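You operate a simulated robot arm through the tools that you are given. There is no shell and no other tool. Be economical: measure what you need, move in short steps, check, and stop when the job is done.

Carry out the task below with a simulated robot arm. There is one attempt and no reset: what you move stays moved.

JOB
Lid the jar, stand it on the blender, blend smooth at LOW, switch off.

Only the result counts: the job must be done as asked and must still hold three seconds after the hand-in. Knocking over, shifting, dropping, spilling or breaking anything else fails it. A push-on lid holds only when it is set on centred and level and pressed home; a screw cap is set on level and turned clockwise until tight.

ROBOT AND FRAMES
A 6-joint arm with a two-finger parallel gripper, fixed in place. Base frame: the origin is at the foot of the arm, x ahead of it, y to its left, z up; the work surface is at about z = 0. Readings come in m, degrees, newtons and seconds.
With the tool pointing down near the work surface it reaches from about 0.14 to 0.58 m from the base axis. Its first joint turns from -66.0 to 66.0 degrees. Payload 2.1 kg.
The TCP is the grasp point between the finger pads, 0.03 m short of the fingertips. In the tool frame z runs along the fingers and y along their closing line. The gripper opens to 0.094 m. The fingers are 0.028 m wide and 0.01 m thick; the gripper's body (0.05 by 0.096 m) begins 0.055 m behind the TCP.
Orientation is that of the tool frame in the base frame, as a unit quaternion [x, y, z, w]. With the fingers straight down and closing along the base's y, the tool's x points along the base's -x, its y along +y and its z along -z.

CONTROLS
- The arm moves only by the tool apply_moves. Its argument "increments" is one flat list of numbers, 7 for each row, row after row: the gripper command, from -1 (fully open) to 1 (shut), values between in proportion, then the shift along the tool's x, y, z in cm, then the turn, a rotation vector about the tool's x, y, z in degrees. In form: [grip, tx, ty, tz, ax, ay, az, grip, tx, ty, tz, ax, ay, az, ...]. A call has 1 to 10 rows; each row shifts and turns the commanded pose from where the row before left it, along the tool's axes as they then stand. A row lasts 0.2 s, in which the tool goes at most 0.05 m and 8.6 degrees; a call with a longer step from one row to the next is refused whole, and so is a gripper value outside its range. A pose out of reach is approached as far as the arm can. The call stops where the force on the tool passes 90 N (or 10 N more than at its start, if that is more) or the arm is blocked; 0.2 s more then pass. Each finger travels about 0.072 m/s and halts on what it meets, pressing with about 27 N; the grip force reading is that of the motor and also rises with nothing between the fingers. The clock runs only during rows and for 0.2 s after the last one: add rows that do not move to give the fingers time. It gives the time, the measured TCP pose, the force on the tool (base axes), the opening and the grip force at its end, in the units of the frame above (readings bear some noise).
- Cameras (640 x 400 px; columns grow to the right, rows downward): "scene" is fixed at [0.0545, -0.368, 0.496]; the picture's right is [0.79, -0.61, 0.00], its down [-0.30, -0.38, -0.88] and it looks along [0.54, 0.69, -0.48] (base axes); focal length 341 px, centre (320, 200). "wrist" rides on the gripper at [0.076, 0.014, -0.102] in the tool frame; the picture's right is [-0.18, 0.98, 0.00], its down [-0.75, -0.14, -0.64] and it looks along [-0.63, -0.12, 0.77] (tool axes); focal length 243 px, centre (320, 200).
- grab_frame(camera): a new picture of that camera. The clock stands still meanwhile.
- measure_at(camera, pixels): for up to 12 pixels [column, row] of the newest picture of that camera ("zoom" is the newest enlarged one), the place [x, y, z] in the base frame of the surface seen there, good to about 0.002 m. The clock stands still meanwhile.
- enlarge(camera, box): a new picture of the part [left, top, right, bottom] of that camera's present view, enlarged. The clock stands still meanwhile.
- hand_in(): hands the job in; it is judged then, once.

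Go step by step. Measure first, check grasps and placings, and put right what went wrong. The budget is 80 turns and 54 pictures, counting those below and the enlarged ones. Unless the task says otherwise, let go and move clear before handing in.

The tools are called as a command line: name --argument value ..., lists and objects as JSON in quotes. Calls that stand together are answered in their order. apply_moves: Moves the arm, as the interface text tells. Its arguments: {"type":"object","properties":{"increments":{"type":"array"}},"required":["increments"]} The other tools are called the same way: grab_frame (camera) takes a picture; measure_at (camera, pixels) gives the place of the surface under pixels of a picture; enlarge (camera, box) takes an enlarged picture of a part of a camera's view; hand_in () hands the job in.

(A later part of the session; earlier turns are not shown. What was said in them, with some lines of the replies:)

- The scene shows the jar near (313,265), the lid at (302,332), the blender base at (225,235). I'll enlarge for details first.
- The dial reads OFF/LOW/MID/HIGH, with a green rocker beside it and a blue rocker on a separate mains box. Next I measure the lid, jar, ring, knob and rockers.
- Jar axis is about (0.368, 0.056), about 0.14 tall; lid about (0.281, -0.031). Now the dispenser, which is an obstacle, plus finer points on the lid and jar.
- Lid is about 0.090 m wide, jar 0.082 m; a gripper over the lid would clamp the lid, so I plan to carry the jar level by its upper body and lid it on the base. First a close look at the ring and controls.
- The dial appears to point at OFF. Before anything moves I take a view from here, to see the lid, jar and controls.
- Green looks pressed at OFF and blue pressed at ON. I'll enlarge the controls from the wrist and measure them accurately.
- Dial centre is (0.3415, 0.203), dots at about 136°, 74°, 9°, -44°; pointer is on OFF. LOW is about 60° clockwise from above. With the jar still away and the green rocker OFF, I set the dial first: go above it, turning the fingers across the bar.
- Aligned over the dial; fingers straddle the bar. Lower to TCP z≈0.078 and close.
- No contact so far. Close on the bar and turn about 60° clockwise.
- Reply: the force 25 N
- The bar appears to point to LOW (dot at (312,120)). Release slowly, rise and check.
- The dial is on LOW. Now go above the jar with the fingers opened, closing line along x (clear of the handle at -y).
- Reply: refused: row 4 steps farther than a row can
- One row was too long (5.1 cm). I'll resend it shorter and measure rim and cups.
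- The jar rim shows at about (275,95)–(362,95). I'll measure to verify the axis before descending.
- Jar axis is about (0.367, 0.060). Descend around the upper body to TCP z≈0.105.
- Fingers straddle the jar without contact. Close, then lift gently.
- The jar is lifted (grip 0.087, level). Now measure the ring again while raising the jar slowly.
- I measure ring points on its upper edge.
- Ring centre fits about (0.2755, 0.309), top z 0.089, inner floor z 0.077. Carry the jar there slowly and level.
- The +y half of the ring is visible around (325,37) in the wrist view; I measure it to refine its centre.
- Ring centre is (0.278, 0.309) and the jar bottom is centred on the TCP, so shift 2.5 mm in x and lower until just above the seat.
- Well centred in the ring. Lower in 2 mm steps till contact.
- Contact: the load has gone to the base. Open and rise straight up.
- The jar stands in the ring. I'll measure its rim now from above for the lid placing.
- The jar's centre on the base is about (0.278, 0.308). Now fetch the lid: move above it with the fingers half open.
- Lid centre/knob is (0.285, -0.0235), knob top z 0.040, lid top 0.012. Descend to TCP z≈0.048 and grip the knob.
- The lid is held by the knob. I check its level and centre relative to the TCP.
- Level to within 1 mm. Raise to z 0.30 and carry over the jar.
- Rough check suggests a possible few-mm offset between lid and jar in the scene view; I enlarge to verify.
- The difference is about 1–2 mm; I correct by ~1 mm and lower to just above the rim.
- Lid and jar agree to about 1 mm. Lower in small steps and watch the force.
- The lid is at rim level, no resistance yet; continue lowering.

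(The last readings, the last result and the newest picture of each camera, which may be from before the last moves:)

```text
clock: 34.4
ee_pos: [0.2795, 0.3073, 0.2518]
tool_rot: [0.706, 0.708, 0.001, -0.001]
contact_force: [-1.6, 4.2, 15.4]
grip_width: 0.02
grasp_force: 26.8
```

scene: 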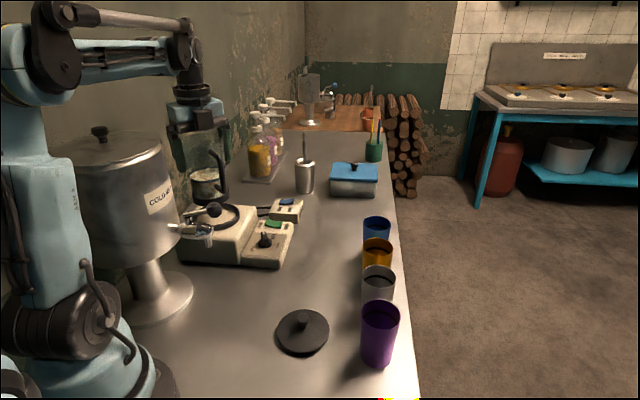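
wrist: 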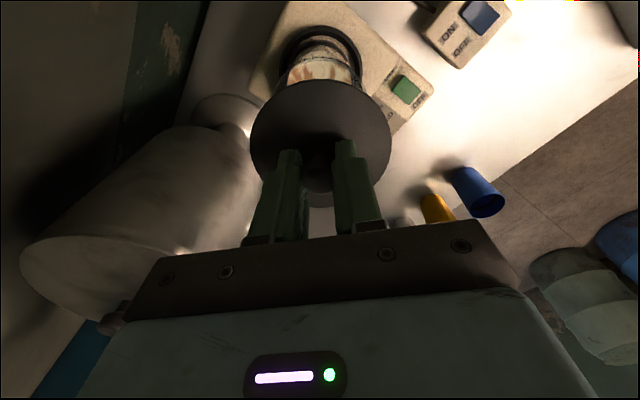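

Contact at 15 N. Press on gradually.

apply_moves --increments '[1, 0, 0, 0.15, 0, 0, 0, 1, 0, 0, 0.15, 0, 0, 0, 1, 0, 0, 0, 0, 0, 0]'

enlarge --camera "scene" --box '[165, 110, 245, 210]'

```text
clock: 35.2
ee_pos: [0.2787, 0.3079, 0.2489]
tool_rot: [0.706, 0.708, 0.0, -0.001]
contact_force: [-3.3, 9.6, 39.4]
grip_width: 0.0203
grasp_force: 27.2
```

```text
4.00 times, centred on (205, 160) of scene
```

zoom: 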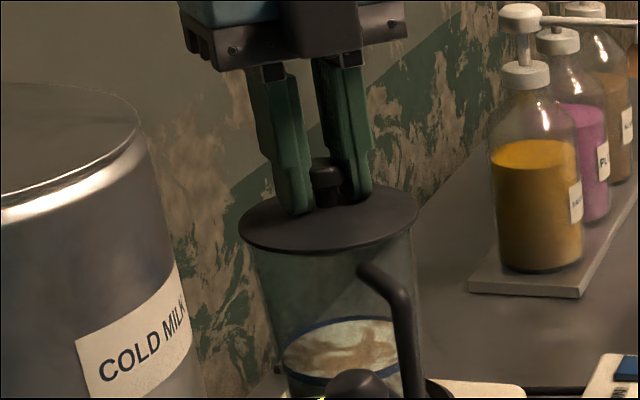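

Force 39 N, the lid went down ~1–2 mm, fingers sliding slightly on the knob. Press a bit more.

apply_moves --increments '[1, 0, 0, 0.15, 0, 0, 0, 1, 0, 0, 0.15, 0, 0, 0, 1, 0, 0, 0, 0, 0, 0]'

enlarge --camera "wrist" --box '[220, 50, 420, 220]'

```text
clock: 36.0
ee_pos: [0.2779, 0.3071, 0.2472]
tool_rot: [0.706, 0.708, 0.0, 0.0]
contact_force: [-7.3, 10.3, 53.6]
grip_width: 0.0202
grasp_force: 26.9
```

```text
2.35 times, centred on (320, 135) of wrist
```

zoom: 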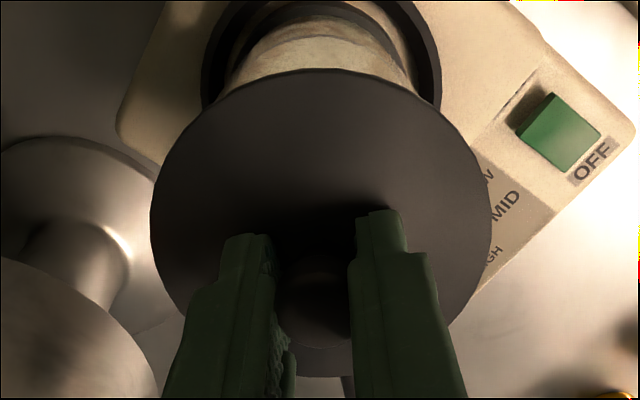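

I measure the lid for level and height.

measure_at --camera "zoom" --pixels '[[165, 190], [475, 190], [320, 80], [200, 120], [440, 120], [180, 260], [465, 260], [320, 130]]'

apply_moves --increments '[1, 0, 0, 0.15, 0, 0, 0, 1, 0, 0, 0.15, 0, 0, 0, 1, 0, 0, 0, 0, 0, 0]'

```text
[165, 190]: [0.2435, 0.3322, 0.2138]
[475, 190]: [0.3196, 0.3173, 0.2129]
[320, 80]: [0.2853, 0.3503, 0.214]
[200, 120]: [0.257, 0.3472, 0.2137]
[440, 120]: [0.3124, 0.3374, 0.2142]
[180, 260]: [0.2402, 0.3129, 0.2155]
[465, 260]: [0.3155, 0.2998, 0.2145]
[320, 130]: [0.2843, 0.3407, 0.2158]
```

```text
clock: 36.8
ee_pos: [0.2789, 0.3084, 0.2456]
tool_rot: [0.707, 0.707, 0.001, -0.001]
contact_force: [-10.7, 11.8, 88.2]
grip_width: 0.0208
grasp_force: 26.4
```

88 N reached, lid level. Relax the command a few mm, open and rise, then check.

apply_moves --increments '[1, 0, 0, -0.3, 0, 0, 0, 0.2, 0, 0, -0.1, 0, 0, 0, 0.2, 0, 0, 0, 0, 0, 0, 0.2, 0, 0, -1, 0, 0, 0, 0.2, 0, 0, -3, 0, 0, 0, 0.2, 0, 0, -3, 0, 0, 0]'

enlarge --camera "scene" --box '[165, 110, 245, 210]'

enlarge --camera "wrist" --box '[220, 10, 420, 180]'

```text
clock: 38.2
ee_pos: [0.2785, 0.3078, 0.3164]
tool_rot: [0.707, 0.707, 0.001, 0.0]
contact_force: [0.0, 1.2, -0.5]
grip_width: 0.0377
grasp_force: 0.0
```

```text
4.00 times, centred on (205, 160) of scene
```

zoom: 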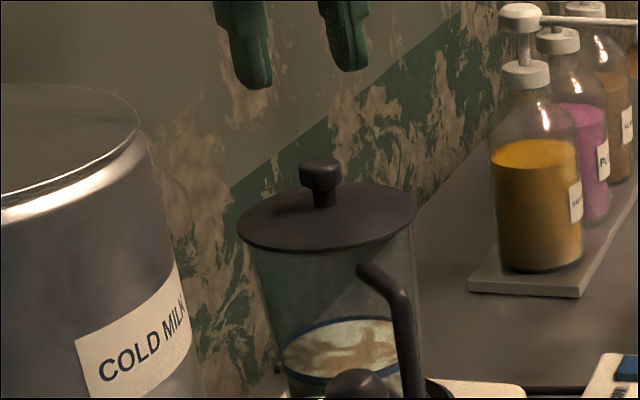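

```text
2.35 times, centred on (320, 95) of wrist
```

zoom: 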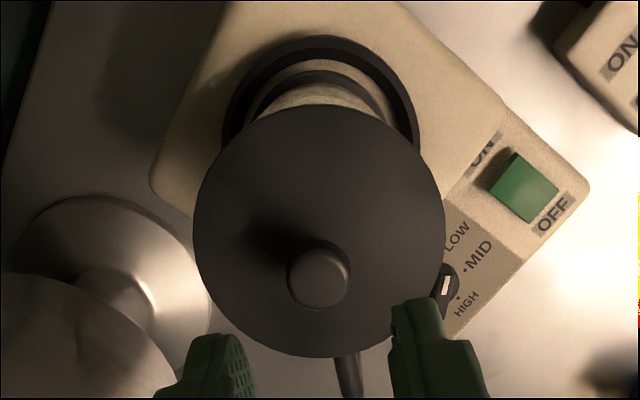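

The lid sits level. I measure its top again (is it home?), and knob.

measure_at --camera "zoom" --pixels '[[200, 220], [438, 220], [318, 112], [318, 350], [230, 150], [410, 160], [240, 320], [390, 325], [320, 275], [320, 200], [515, 165], [535, 205]]'

enlarge --camera "scene" --box '[185, 145, 225, 175]'

```text
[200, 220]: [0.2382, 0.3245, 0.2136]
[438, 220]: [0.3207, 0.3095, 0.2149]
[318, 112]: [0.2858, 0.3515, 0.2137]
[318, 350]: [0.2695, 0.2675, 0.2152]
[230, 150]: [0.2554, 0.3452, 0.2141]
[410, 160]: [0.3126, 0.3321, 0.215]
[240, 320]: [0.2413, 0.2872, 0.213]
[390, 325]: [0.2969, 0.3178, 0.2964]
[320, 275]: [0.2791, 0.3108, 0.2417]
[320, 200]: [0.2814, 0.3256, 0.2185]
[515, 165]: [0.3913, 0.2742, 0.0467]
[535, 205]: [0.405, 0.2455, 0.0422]
```

```text
13.33 times, centred on (205, 160) of scene
```

zoom: 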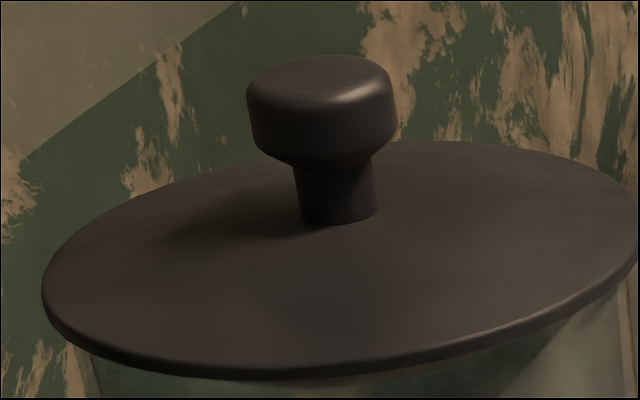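

Lid is home and level at z 0.214. Next the green rocker: ON end at (0.386, 0.269, 0.046). Move clear, rotate so the closed tips align with the rocker, stay high.

apply_moves --increments '[1, -1, 3.6, 0, 0, 0, 0, 1, -1.5, 3.6, 0, 0, 0, 0, 1, -1.6, 3.65, 0, 0, 0, 0, 1, 0, 0, 2, 0, 0, 8.2, 1, 0, 0, 2, 0, 0, 8.2, 1, 0, 0, 2, 0, 0, 8.2, 1, 0, 0, 2, 0, 0, 8.2, 1, 0, 0, 2, 0, 0, 8.2, 1, 0, 0, 2, 0, 0, 8, 1, 0, 0, 0, 0, 0, 0]'

enlarge --camera "scene" --box '[180, 120, 310, 270]'

```text
clock: 40.4
ee_pos: [0.389, 0.2621, 0.1953]
tool_rot: [0.936, 0.352, -0.001, -0.002]
contact_force: [0.2, -0.3, -0.4]
grip_width: 0.0001
grasp_force: 27.2
out of reach, approached as far as the arm can: row 9
```

```text
2.67 times, centred on (245, 195) of scene
```

zoom: 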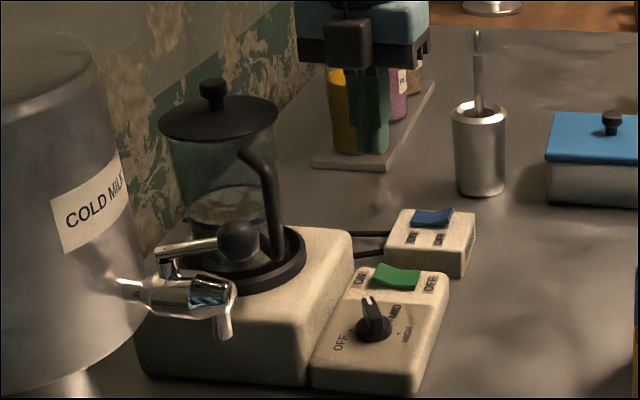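

Just at a joint limit; back off 5° and read the pose.

apply_moves --increments '[1, 0, 0, 3, 0, 0, -5, 1, 0, 0, 3, 0, 0, 0, 1, 0, 0, 0, 0, 0, 0]'

enlarge --camera "wrist" --box '[240, 80, 400, 220]'

```text
clock: 41.2
ee_pos: [0.388, 0.2642, 0.135]
tool_rot: [0.92, 0.392, 0.001, 0.0]
contact_force: [-0.4, 0.8, -0.1]
grip_width: 0.0
grasp_force: 27.2
```

```text
2.86 times, centred on (320, 150) of wrist
```

zoom: 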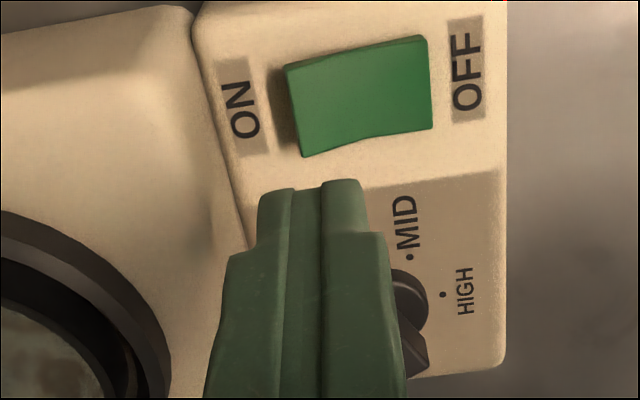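

Measure the rocker's four corners.

measure_at --camera "zoom" --pixels '[[292, 72], [306, 150], [298, 110], [310, 110], [422, 45], [427, 125], [425, 85], [365, 95]]'

```text
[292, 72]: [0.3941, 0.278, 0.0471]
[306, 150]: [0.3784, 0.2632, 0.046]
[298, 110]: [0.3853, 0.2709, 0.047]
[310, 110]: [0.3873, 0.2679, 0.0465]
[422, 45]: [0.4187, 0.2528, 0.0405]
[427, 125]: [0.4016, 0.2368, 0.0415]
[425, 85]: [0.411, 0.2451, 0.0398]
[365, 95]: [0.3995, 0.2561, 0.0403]
```

Shift slightly to the ON end (target 0.388, 0.268) and descend to just above.

apply_moves --increments '[1, 0.27, -0.26, 2.5, 0, 0, 0, 1, 0, 0, 2, 0, 0, 0, 1, 0, 0, 0.8, 0, 0, 0, 1, 0, 0, 0, 0, 0, 0]'

apply_moves --increments '[1, 0, 0, 0.2, 0, 0, 0, 1, 0, 0, 0.2, 0, 0, 0, 1, 0, 0, 0.2, 0, 0, 0, 1, 0, 0, 0.2, 0, 0, 0]'

enlarge --camera "wrist" --box '[240, 80, 400, 220]'

```text
clock: 42.2
ee_pos: [0.3889, 0.2677, 0.0827]
tool_rot: [0.921, 0.391, 0.0, 0.0]
contact_force: [0.1, -0.4, 0.5]
grip_width: 0.0003
grasp_force: 27.1
```

```text
clock: 43.2
ee_pos: [0.3896, 0.2677, 0.0759]
tool_rot: [0.92, 0.391, 0.001, 0.001]
contact_force: [-0.4, 0.1, 0.5]
grip_width: 0.0002
grasp_force: 26.3
```

```text
2.86 times, centred on (320, 150) of wrist
```

zoom: 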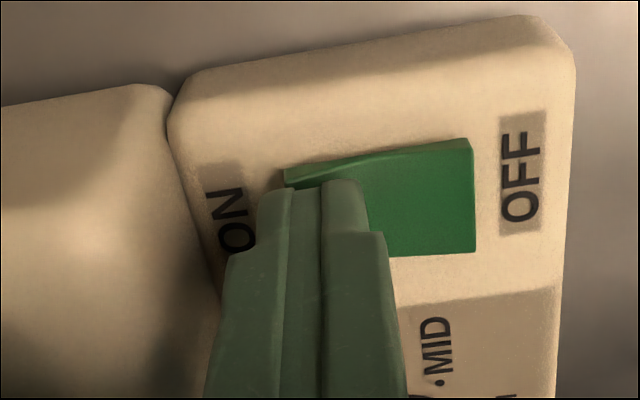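

Just touching the ON end. Press down until it clicks, then check.

apply_moves --increments '[1, 0, 0, 0.15, 0, 0, 0, 1, 0, 0, 0.15, 0, 0, 0, 1, 0, 0, 0.15, 0, 0, 0]'

```text
clock: 44.0
ee_pos: [0.3893, 0.2672, 0.0734]
tool_rot: [0.92, 0.392, 0.0, -0.001]
contact_force: [-13.1, 2.8, 77.4]
grip_width: 0.0001
grasp_force: 26.9
```

77 N on it; back off and look.

apply_moves --increments '[1, 0, 0, -1, 0, 0, 0, 1, 0, 0, -3, 0, 0, 0]'

enlarge --camera "scene" --box '[170, 130, 310, 270]'

```text
clock: 44.6
ee_pos: [0.3897, 0.267, 0.1102]
tool_rot: [0.92, 0.391, 0.002, 0.0]
contact_force: [0.4, -0.3, -0.4]
grip_width: 0.0001
grasp_force: 26.7
```

```text
2.86 times, centred on (240, 200) of scene
```

zoom: 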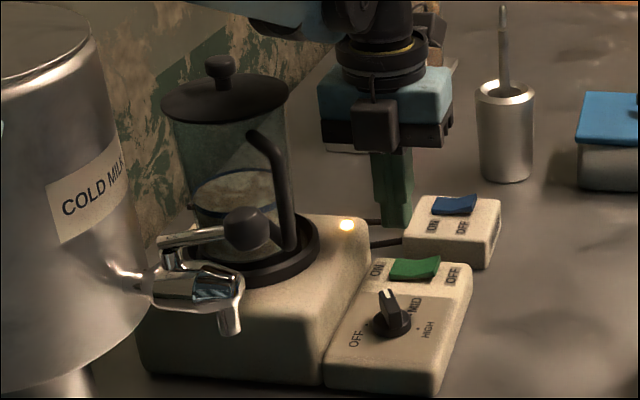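

The rocker is ON and a lamp glows at (347,225); it's blending. Shift over the OFF end (+2.5 cm along tool y) and wait.

apply_moves --increments '[1, 0, 2.5, 0, 0, 0, 0, 1, 0, 0, 0, 0, 0, 0, 1, 0, 0, 0, 0, 0, 0, 1, 0, 0, 0, 0, 0, 0, 1, 0, 0, 0, 0, 0, 0, 1, 0, 0, 0, 0, 0, 0, 1, 0, 0, 0, 0, 0, 0, 1, 0, 0, 0, 0, 0, 0, 1, 0, 0, 0, 0, 0, 0, 1, 0, 0, 0, 0, 0, 0]'

enlarge --camera "scene" --box '[180, 140, 280, 240]'

```text
clock: 46.8
ee_pos: [0.407, 0.2498, 0.1091]
tool_rot: [0.92, 0.391, -0.001, 0.0]
contact_force: [-0.3, 0.7, 0.4]
grip_width: 0.0
grasp_force: 27.3
```

```text
4.00 times, centred on (230, 190) of scene
```

zoom: 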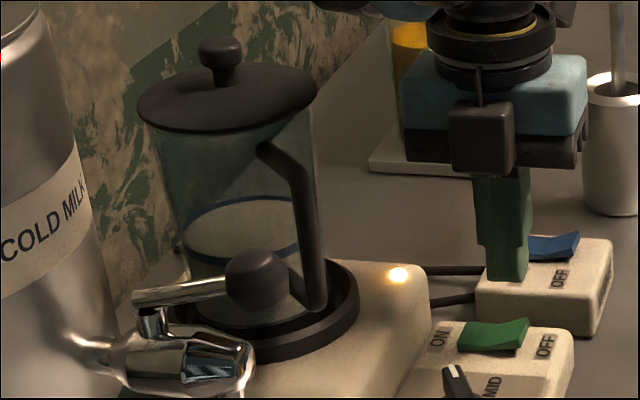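

The surface looks already much more uniform; a closer look.

enlarge --camera "scene" --box '[220, 182, 260, 208]'

```text
15.38 times, centred on (240, 195) of scene
```

zoom: 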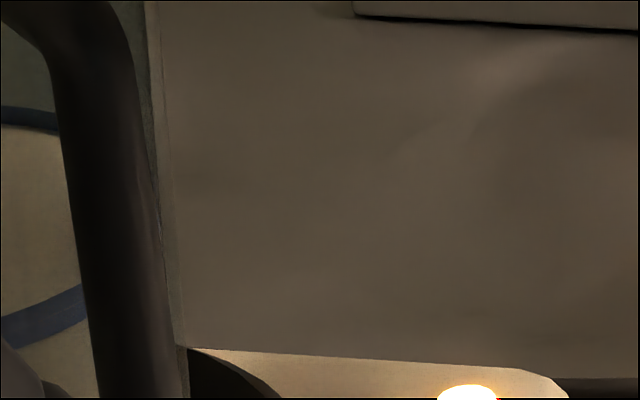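

Wrong spot; wait 2 s more and look at the liquid near (210,197).

apply_moves --increments '[1, 0, 0, 0, 0, 0, 0, 1, 0, 0, 0, 0, 0, 0, 1, 0, 0, 0, 0, 0, 0, 1, 0, 0, 0, 0, 0, 0, 1, 0, 0, 0, 0, 0, 0, 1, 0, 0, 0, 0, 0, 0, 1, 0, 0, 0, 0, 0, 0, 1, 0, 0, 0, 0, 0, 0, 1, 0, 0, 0, 0, 0, 0, 1, 0, 0, 0, 0, 0, 0]'

enlarge --camera "scene" --box '[190, 184, 230, 210]'

```text
clock: 49.0
ee_pos: [0.407, 0.2512, 0.1108]
tool_rot: [0.921, 0.391, 0.0, 0.0]
contact_force: [0.2, -0.2, -0.2]
grip_width: 0.0
grasp_force: 27.1
```

```text
15.38 times, centred on (210, 197) of scene
```

zoom: 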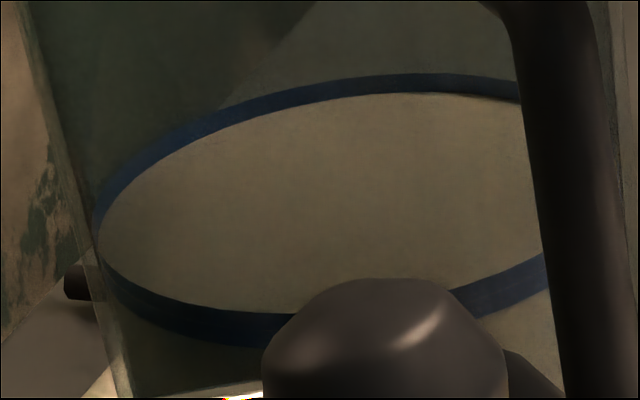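

Contents are uniformly smooth. Press the OFF end.

apply_moves --increments '[1, 0, 0, 2, 0, 0, 0, 1, 0, 0, 1, 0, 0, 0, 1, 0, 0, 0.3, 0, 0, 0, 1, 0, 0, 0.2, 0, 0, 0, 1, 0, 0, 0.15, 0, 0, 0, 1, 0, 0, 0.1, 0, 0, 0]'

```text
clock: 50.4
ee_pos: [0.4076, 0.2489, 0.0743]
tool_rot: [0.92, 0.391, 0.001, 0.0]
contact_force: [6.5, -4.2, 19.5]
grip_width: 0.0001
grasp_force: 26.5
```

apply_moves --increments '[1, 0, 0, 0.15, 0, 0, 0, 1, 0, 0, 0.1, 0, 0, 0]'

apply_moves --increments '[1, 0, 0, -1, 0, 0, 0, 1, 0, 0, -4, 0, 0, 0, 1, 0, 0, -4, 0, 0, 0]'

enlarge --camera "scene" --box '[180, 130, 310, 270]'

```text
clock: 51.0
ee_pos: [0.4083, 0.2499, 0.0724]
tool_rot: [0.921, 0.39, 0.0, 0.001]
contact_force: [7.3, -14.9, 81.2]
grip_width: 0.0
grasp_force: 26.8
```

```text
clock: 51.8
ee_pos: [0.4077, 0.2507, 0.1603]
tool_rot: [0.92, 0.392, -0.001, 0.0]
contact_force: [-0.6, 0.6, -0.2]
grip_width: 0.0001
grasp_force: 26.7
```

```text
2.86 times, centred on (245, 200) of scene
```

zoom: 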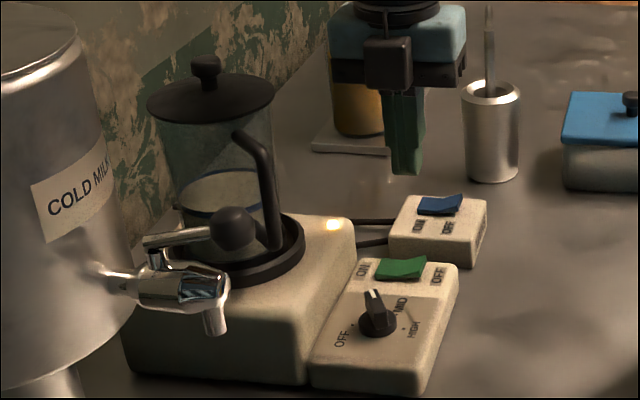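

The lamp is still lit and the rocker's right end still raised: the press was too close to the pivot. I measure the rocker in this picture.

measure_at --camera "zoom" --pixels '[[425, 259], [415, 272], [420, 264], [400, 268], [385, 270], [380, 264], [405, 262], [425, 267], [333, 225], [410, 275]]'

```text
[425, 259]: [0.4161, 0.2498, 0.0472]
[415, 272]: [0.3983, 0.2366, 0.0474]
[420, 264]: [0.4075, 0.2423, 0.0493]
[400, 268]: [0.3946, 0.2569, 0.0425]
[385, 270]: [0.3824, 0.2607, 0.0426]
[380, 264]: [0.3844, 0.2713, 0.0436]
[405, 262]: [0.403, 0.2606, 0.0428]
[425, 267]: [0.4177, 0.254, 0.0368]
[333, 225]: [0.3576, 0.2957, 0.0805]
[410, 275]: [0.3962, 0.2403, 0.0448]
```

The OFF edge is at (0.408, 0.243, 0.048), about 8 mm beyond my press toward -y. Move there and press again, holding briefly.

apply_moves --increments '[1, -0.5, 0.5, 4, 0, 0, 0, 1, 0, 0, 3, 0, 0, 0, 1, 0, 0, 1, 0, 0, 0, 1, 0, 0, 0.3, 0, 0, 0]'

apply_moves --increments '[1, 0, 0, 0.2, 0, 0, 0, 1, 0, 0, 0.2, 0, 0, 0]'

```text
clock: 52.8
ee_pos: [0.4073, 0.2431, 0.0776]
tool_rot: [0.92, 0.391, 0.0, 0.001]
contact_force: [-0.3, -0.3, 0.3]
grip_width: 0.0
grasp_force: 27.0
```

```text
clock: 53.4
ee_pos: [0.4081, 0.243, 0.0744]
tool_rot: [0.921, 0.39, 0.001, 0.001]
contact_force: [-0.1, 0.2, 0.0]
grip_width: 0.0002
grasp_force: 26.6
```

apply_moves --increments '[1, 0, 0, 0.15, 0, 0, 0, 1, 0, 0, 0.15, 0, 0, 0]'

```text
clock: 54.0
ee_pos: [0.4082, 0.2431, 0.0721]
tool_rot: [0.921, 0.39, 0.001, 0.0]
contact_force: [-1.0, -2.0, 59.4]
grip_width: 0.0001
grasp_force: 26.9
```

It moved freely then bottomed at 59 N. Lift and look.

apply_moves --increments '[1, 0, 0, -1, 0, 0, 0, 1, 0, 0, -4, 0, 0, 0, 1, 0, 0, -4, 0, 0, 0, 1, 0, 0, -4, 0, 0, 0]'

enlarge --camera "scene" --box '[180, 130, 310, 270]'

```text
clock: 55.0
ee_pos: [0.4081, 0.2426, 0.1989]
tool_rot: [0.921, 0.391, 0.0, -0.001]
contact_force: [-0.1, -0.2, 0.7]
grip_width: 0.0
grasp_force: 26.7
```

```text
2.86 times, centred on (245, 200) of scene
```

zoom: 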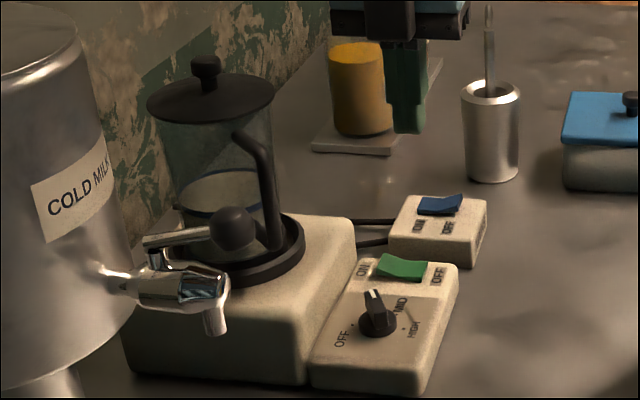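

The lamp is out, the rocker is at OFF, and the lidded jar stands level in the ring with smooth contents. The gripper is clear, so I hand in.

hand_in

```text
The job is handed in.
```

I put the lidded jar on the blender, blended the contents smooth at LOW, and switched it off at the green rocker. The first press on OFF didn't take, so it ran about two seconds longer until the second press.

I lidded the jar after standing it on the blender, not before. With the lid on, the gripper would have clamped the lid rather than the jar. I left the dial at LOW and the blue mains switch as I found it, which looked like ON.
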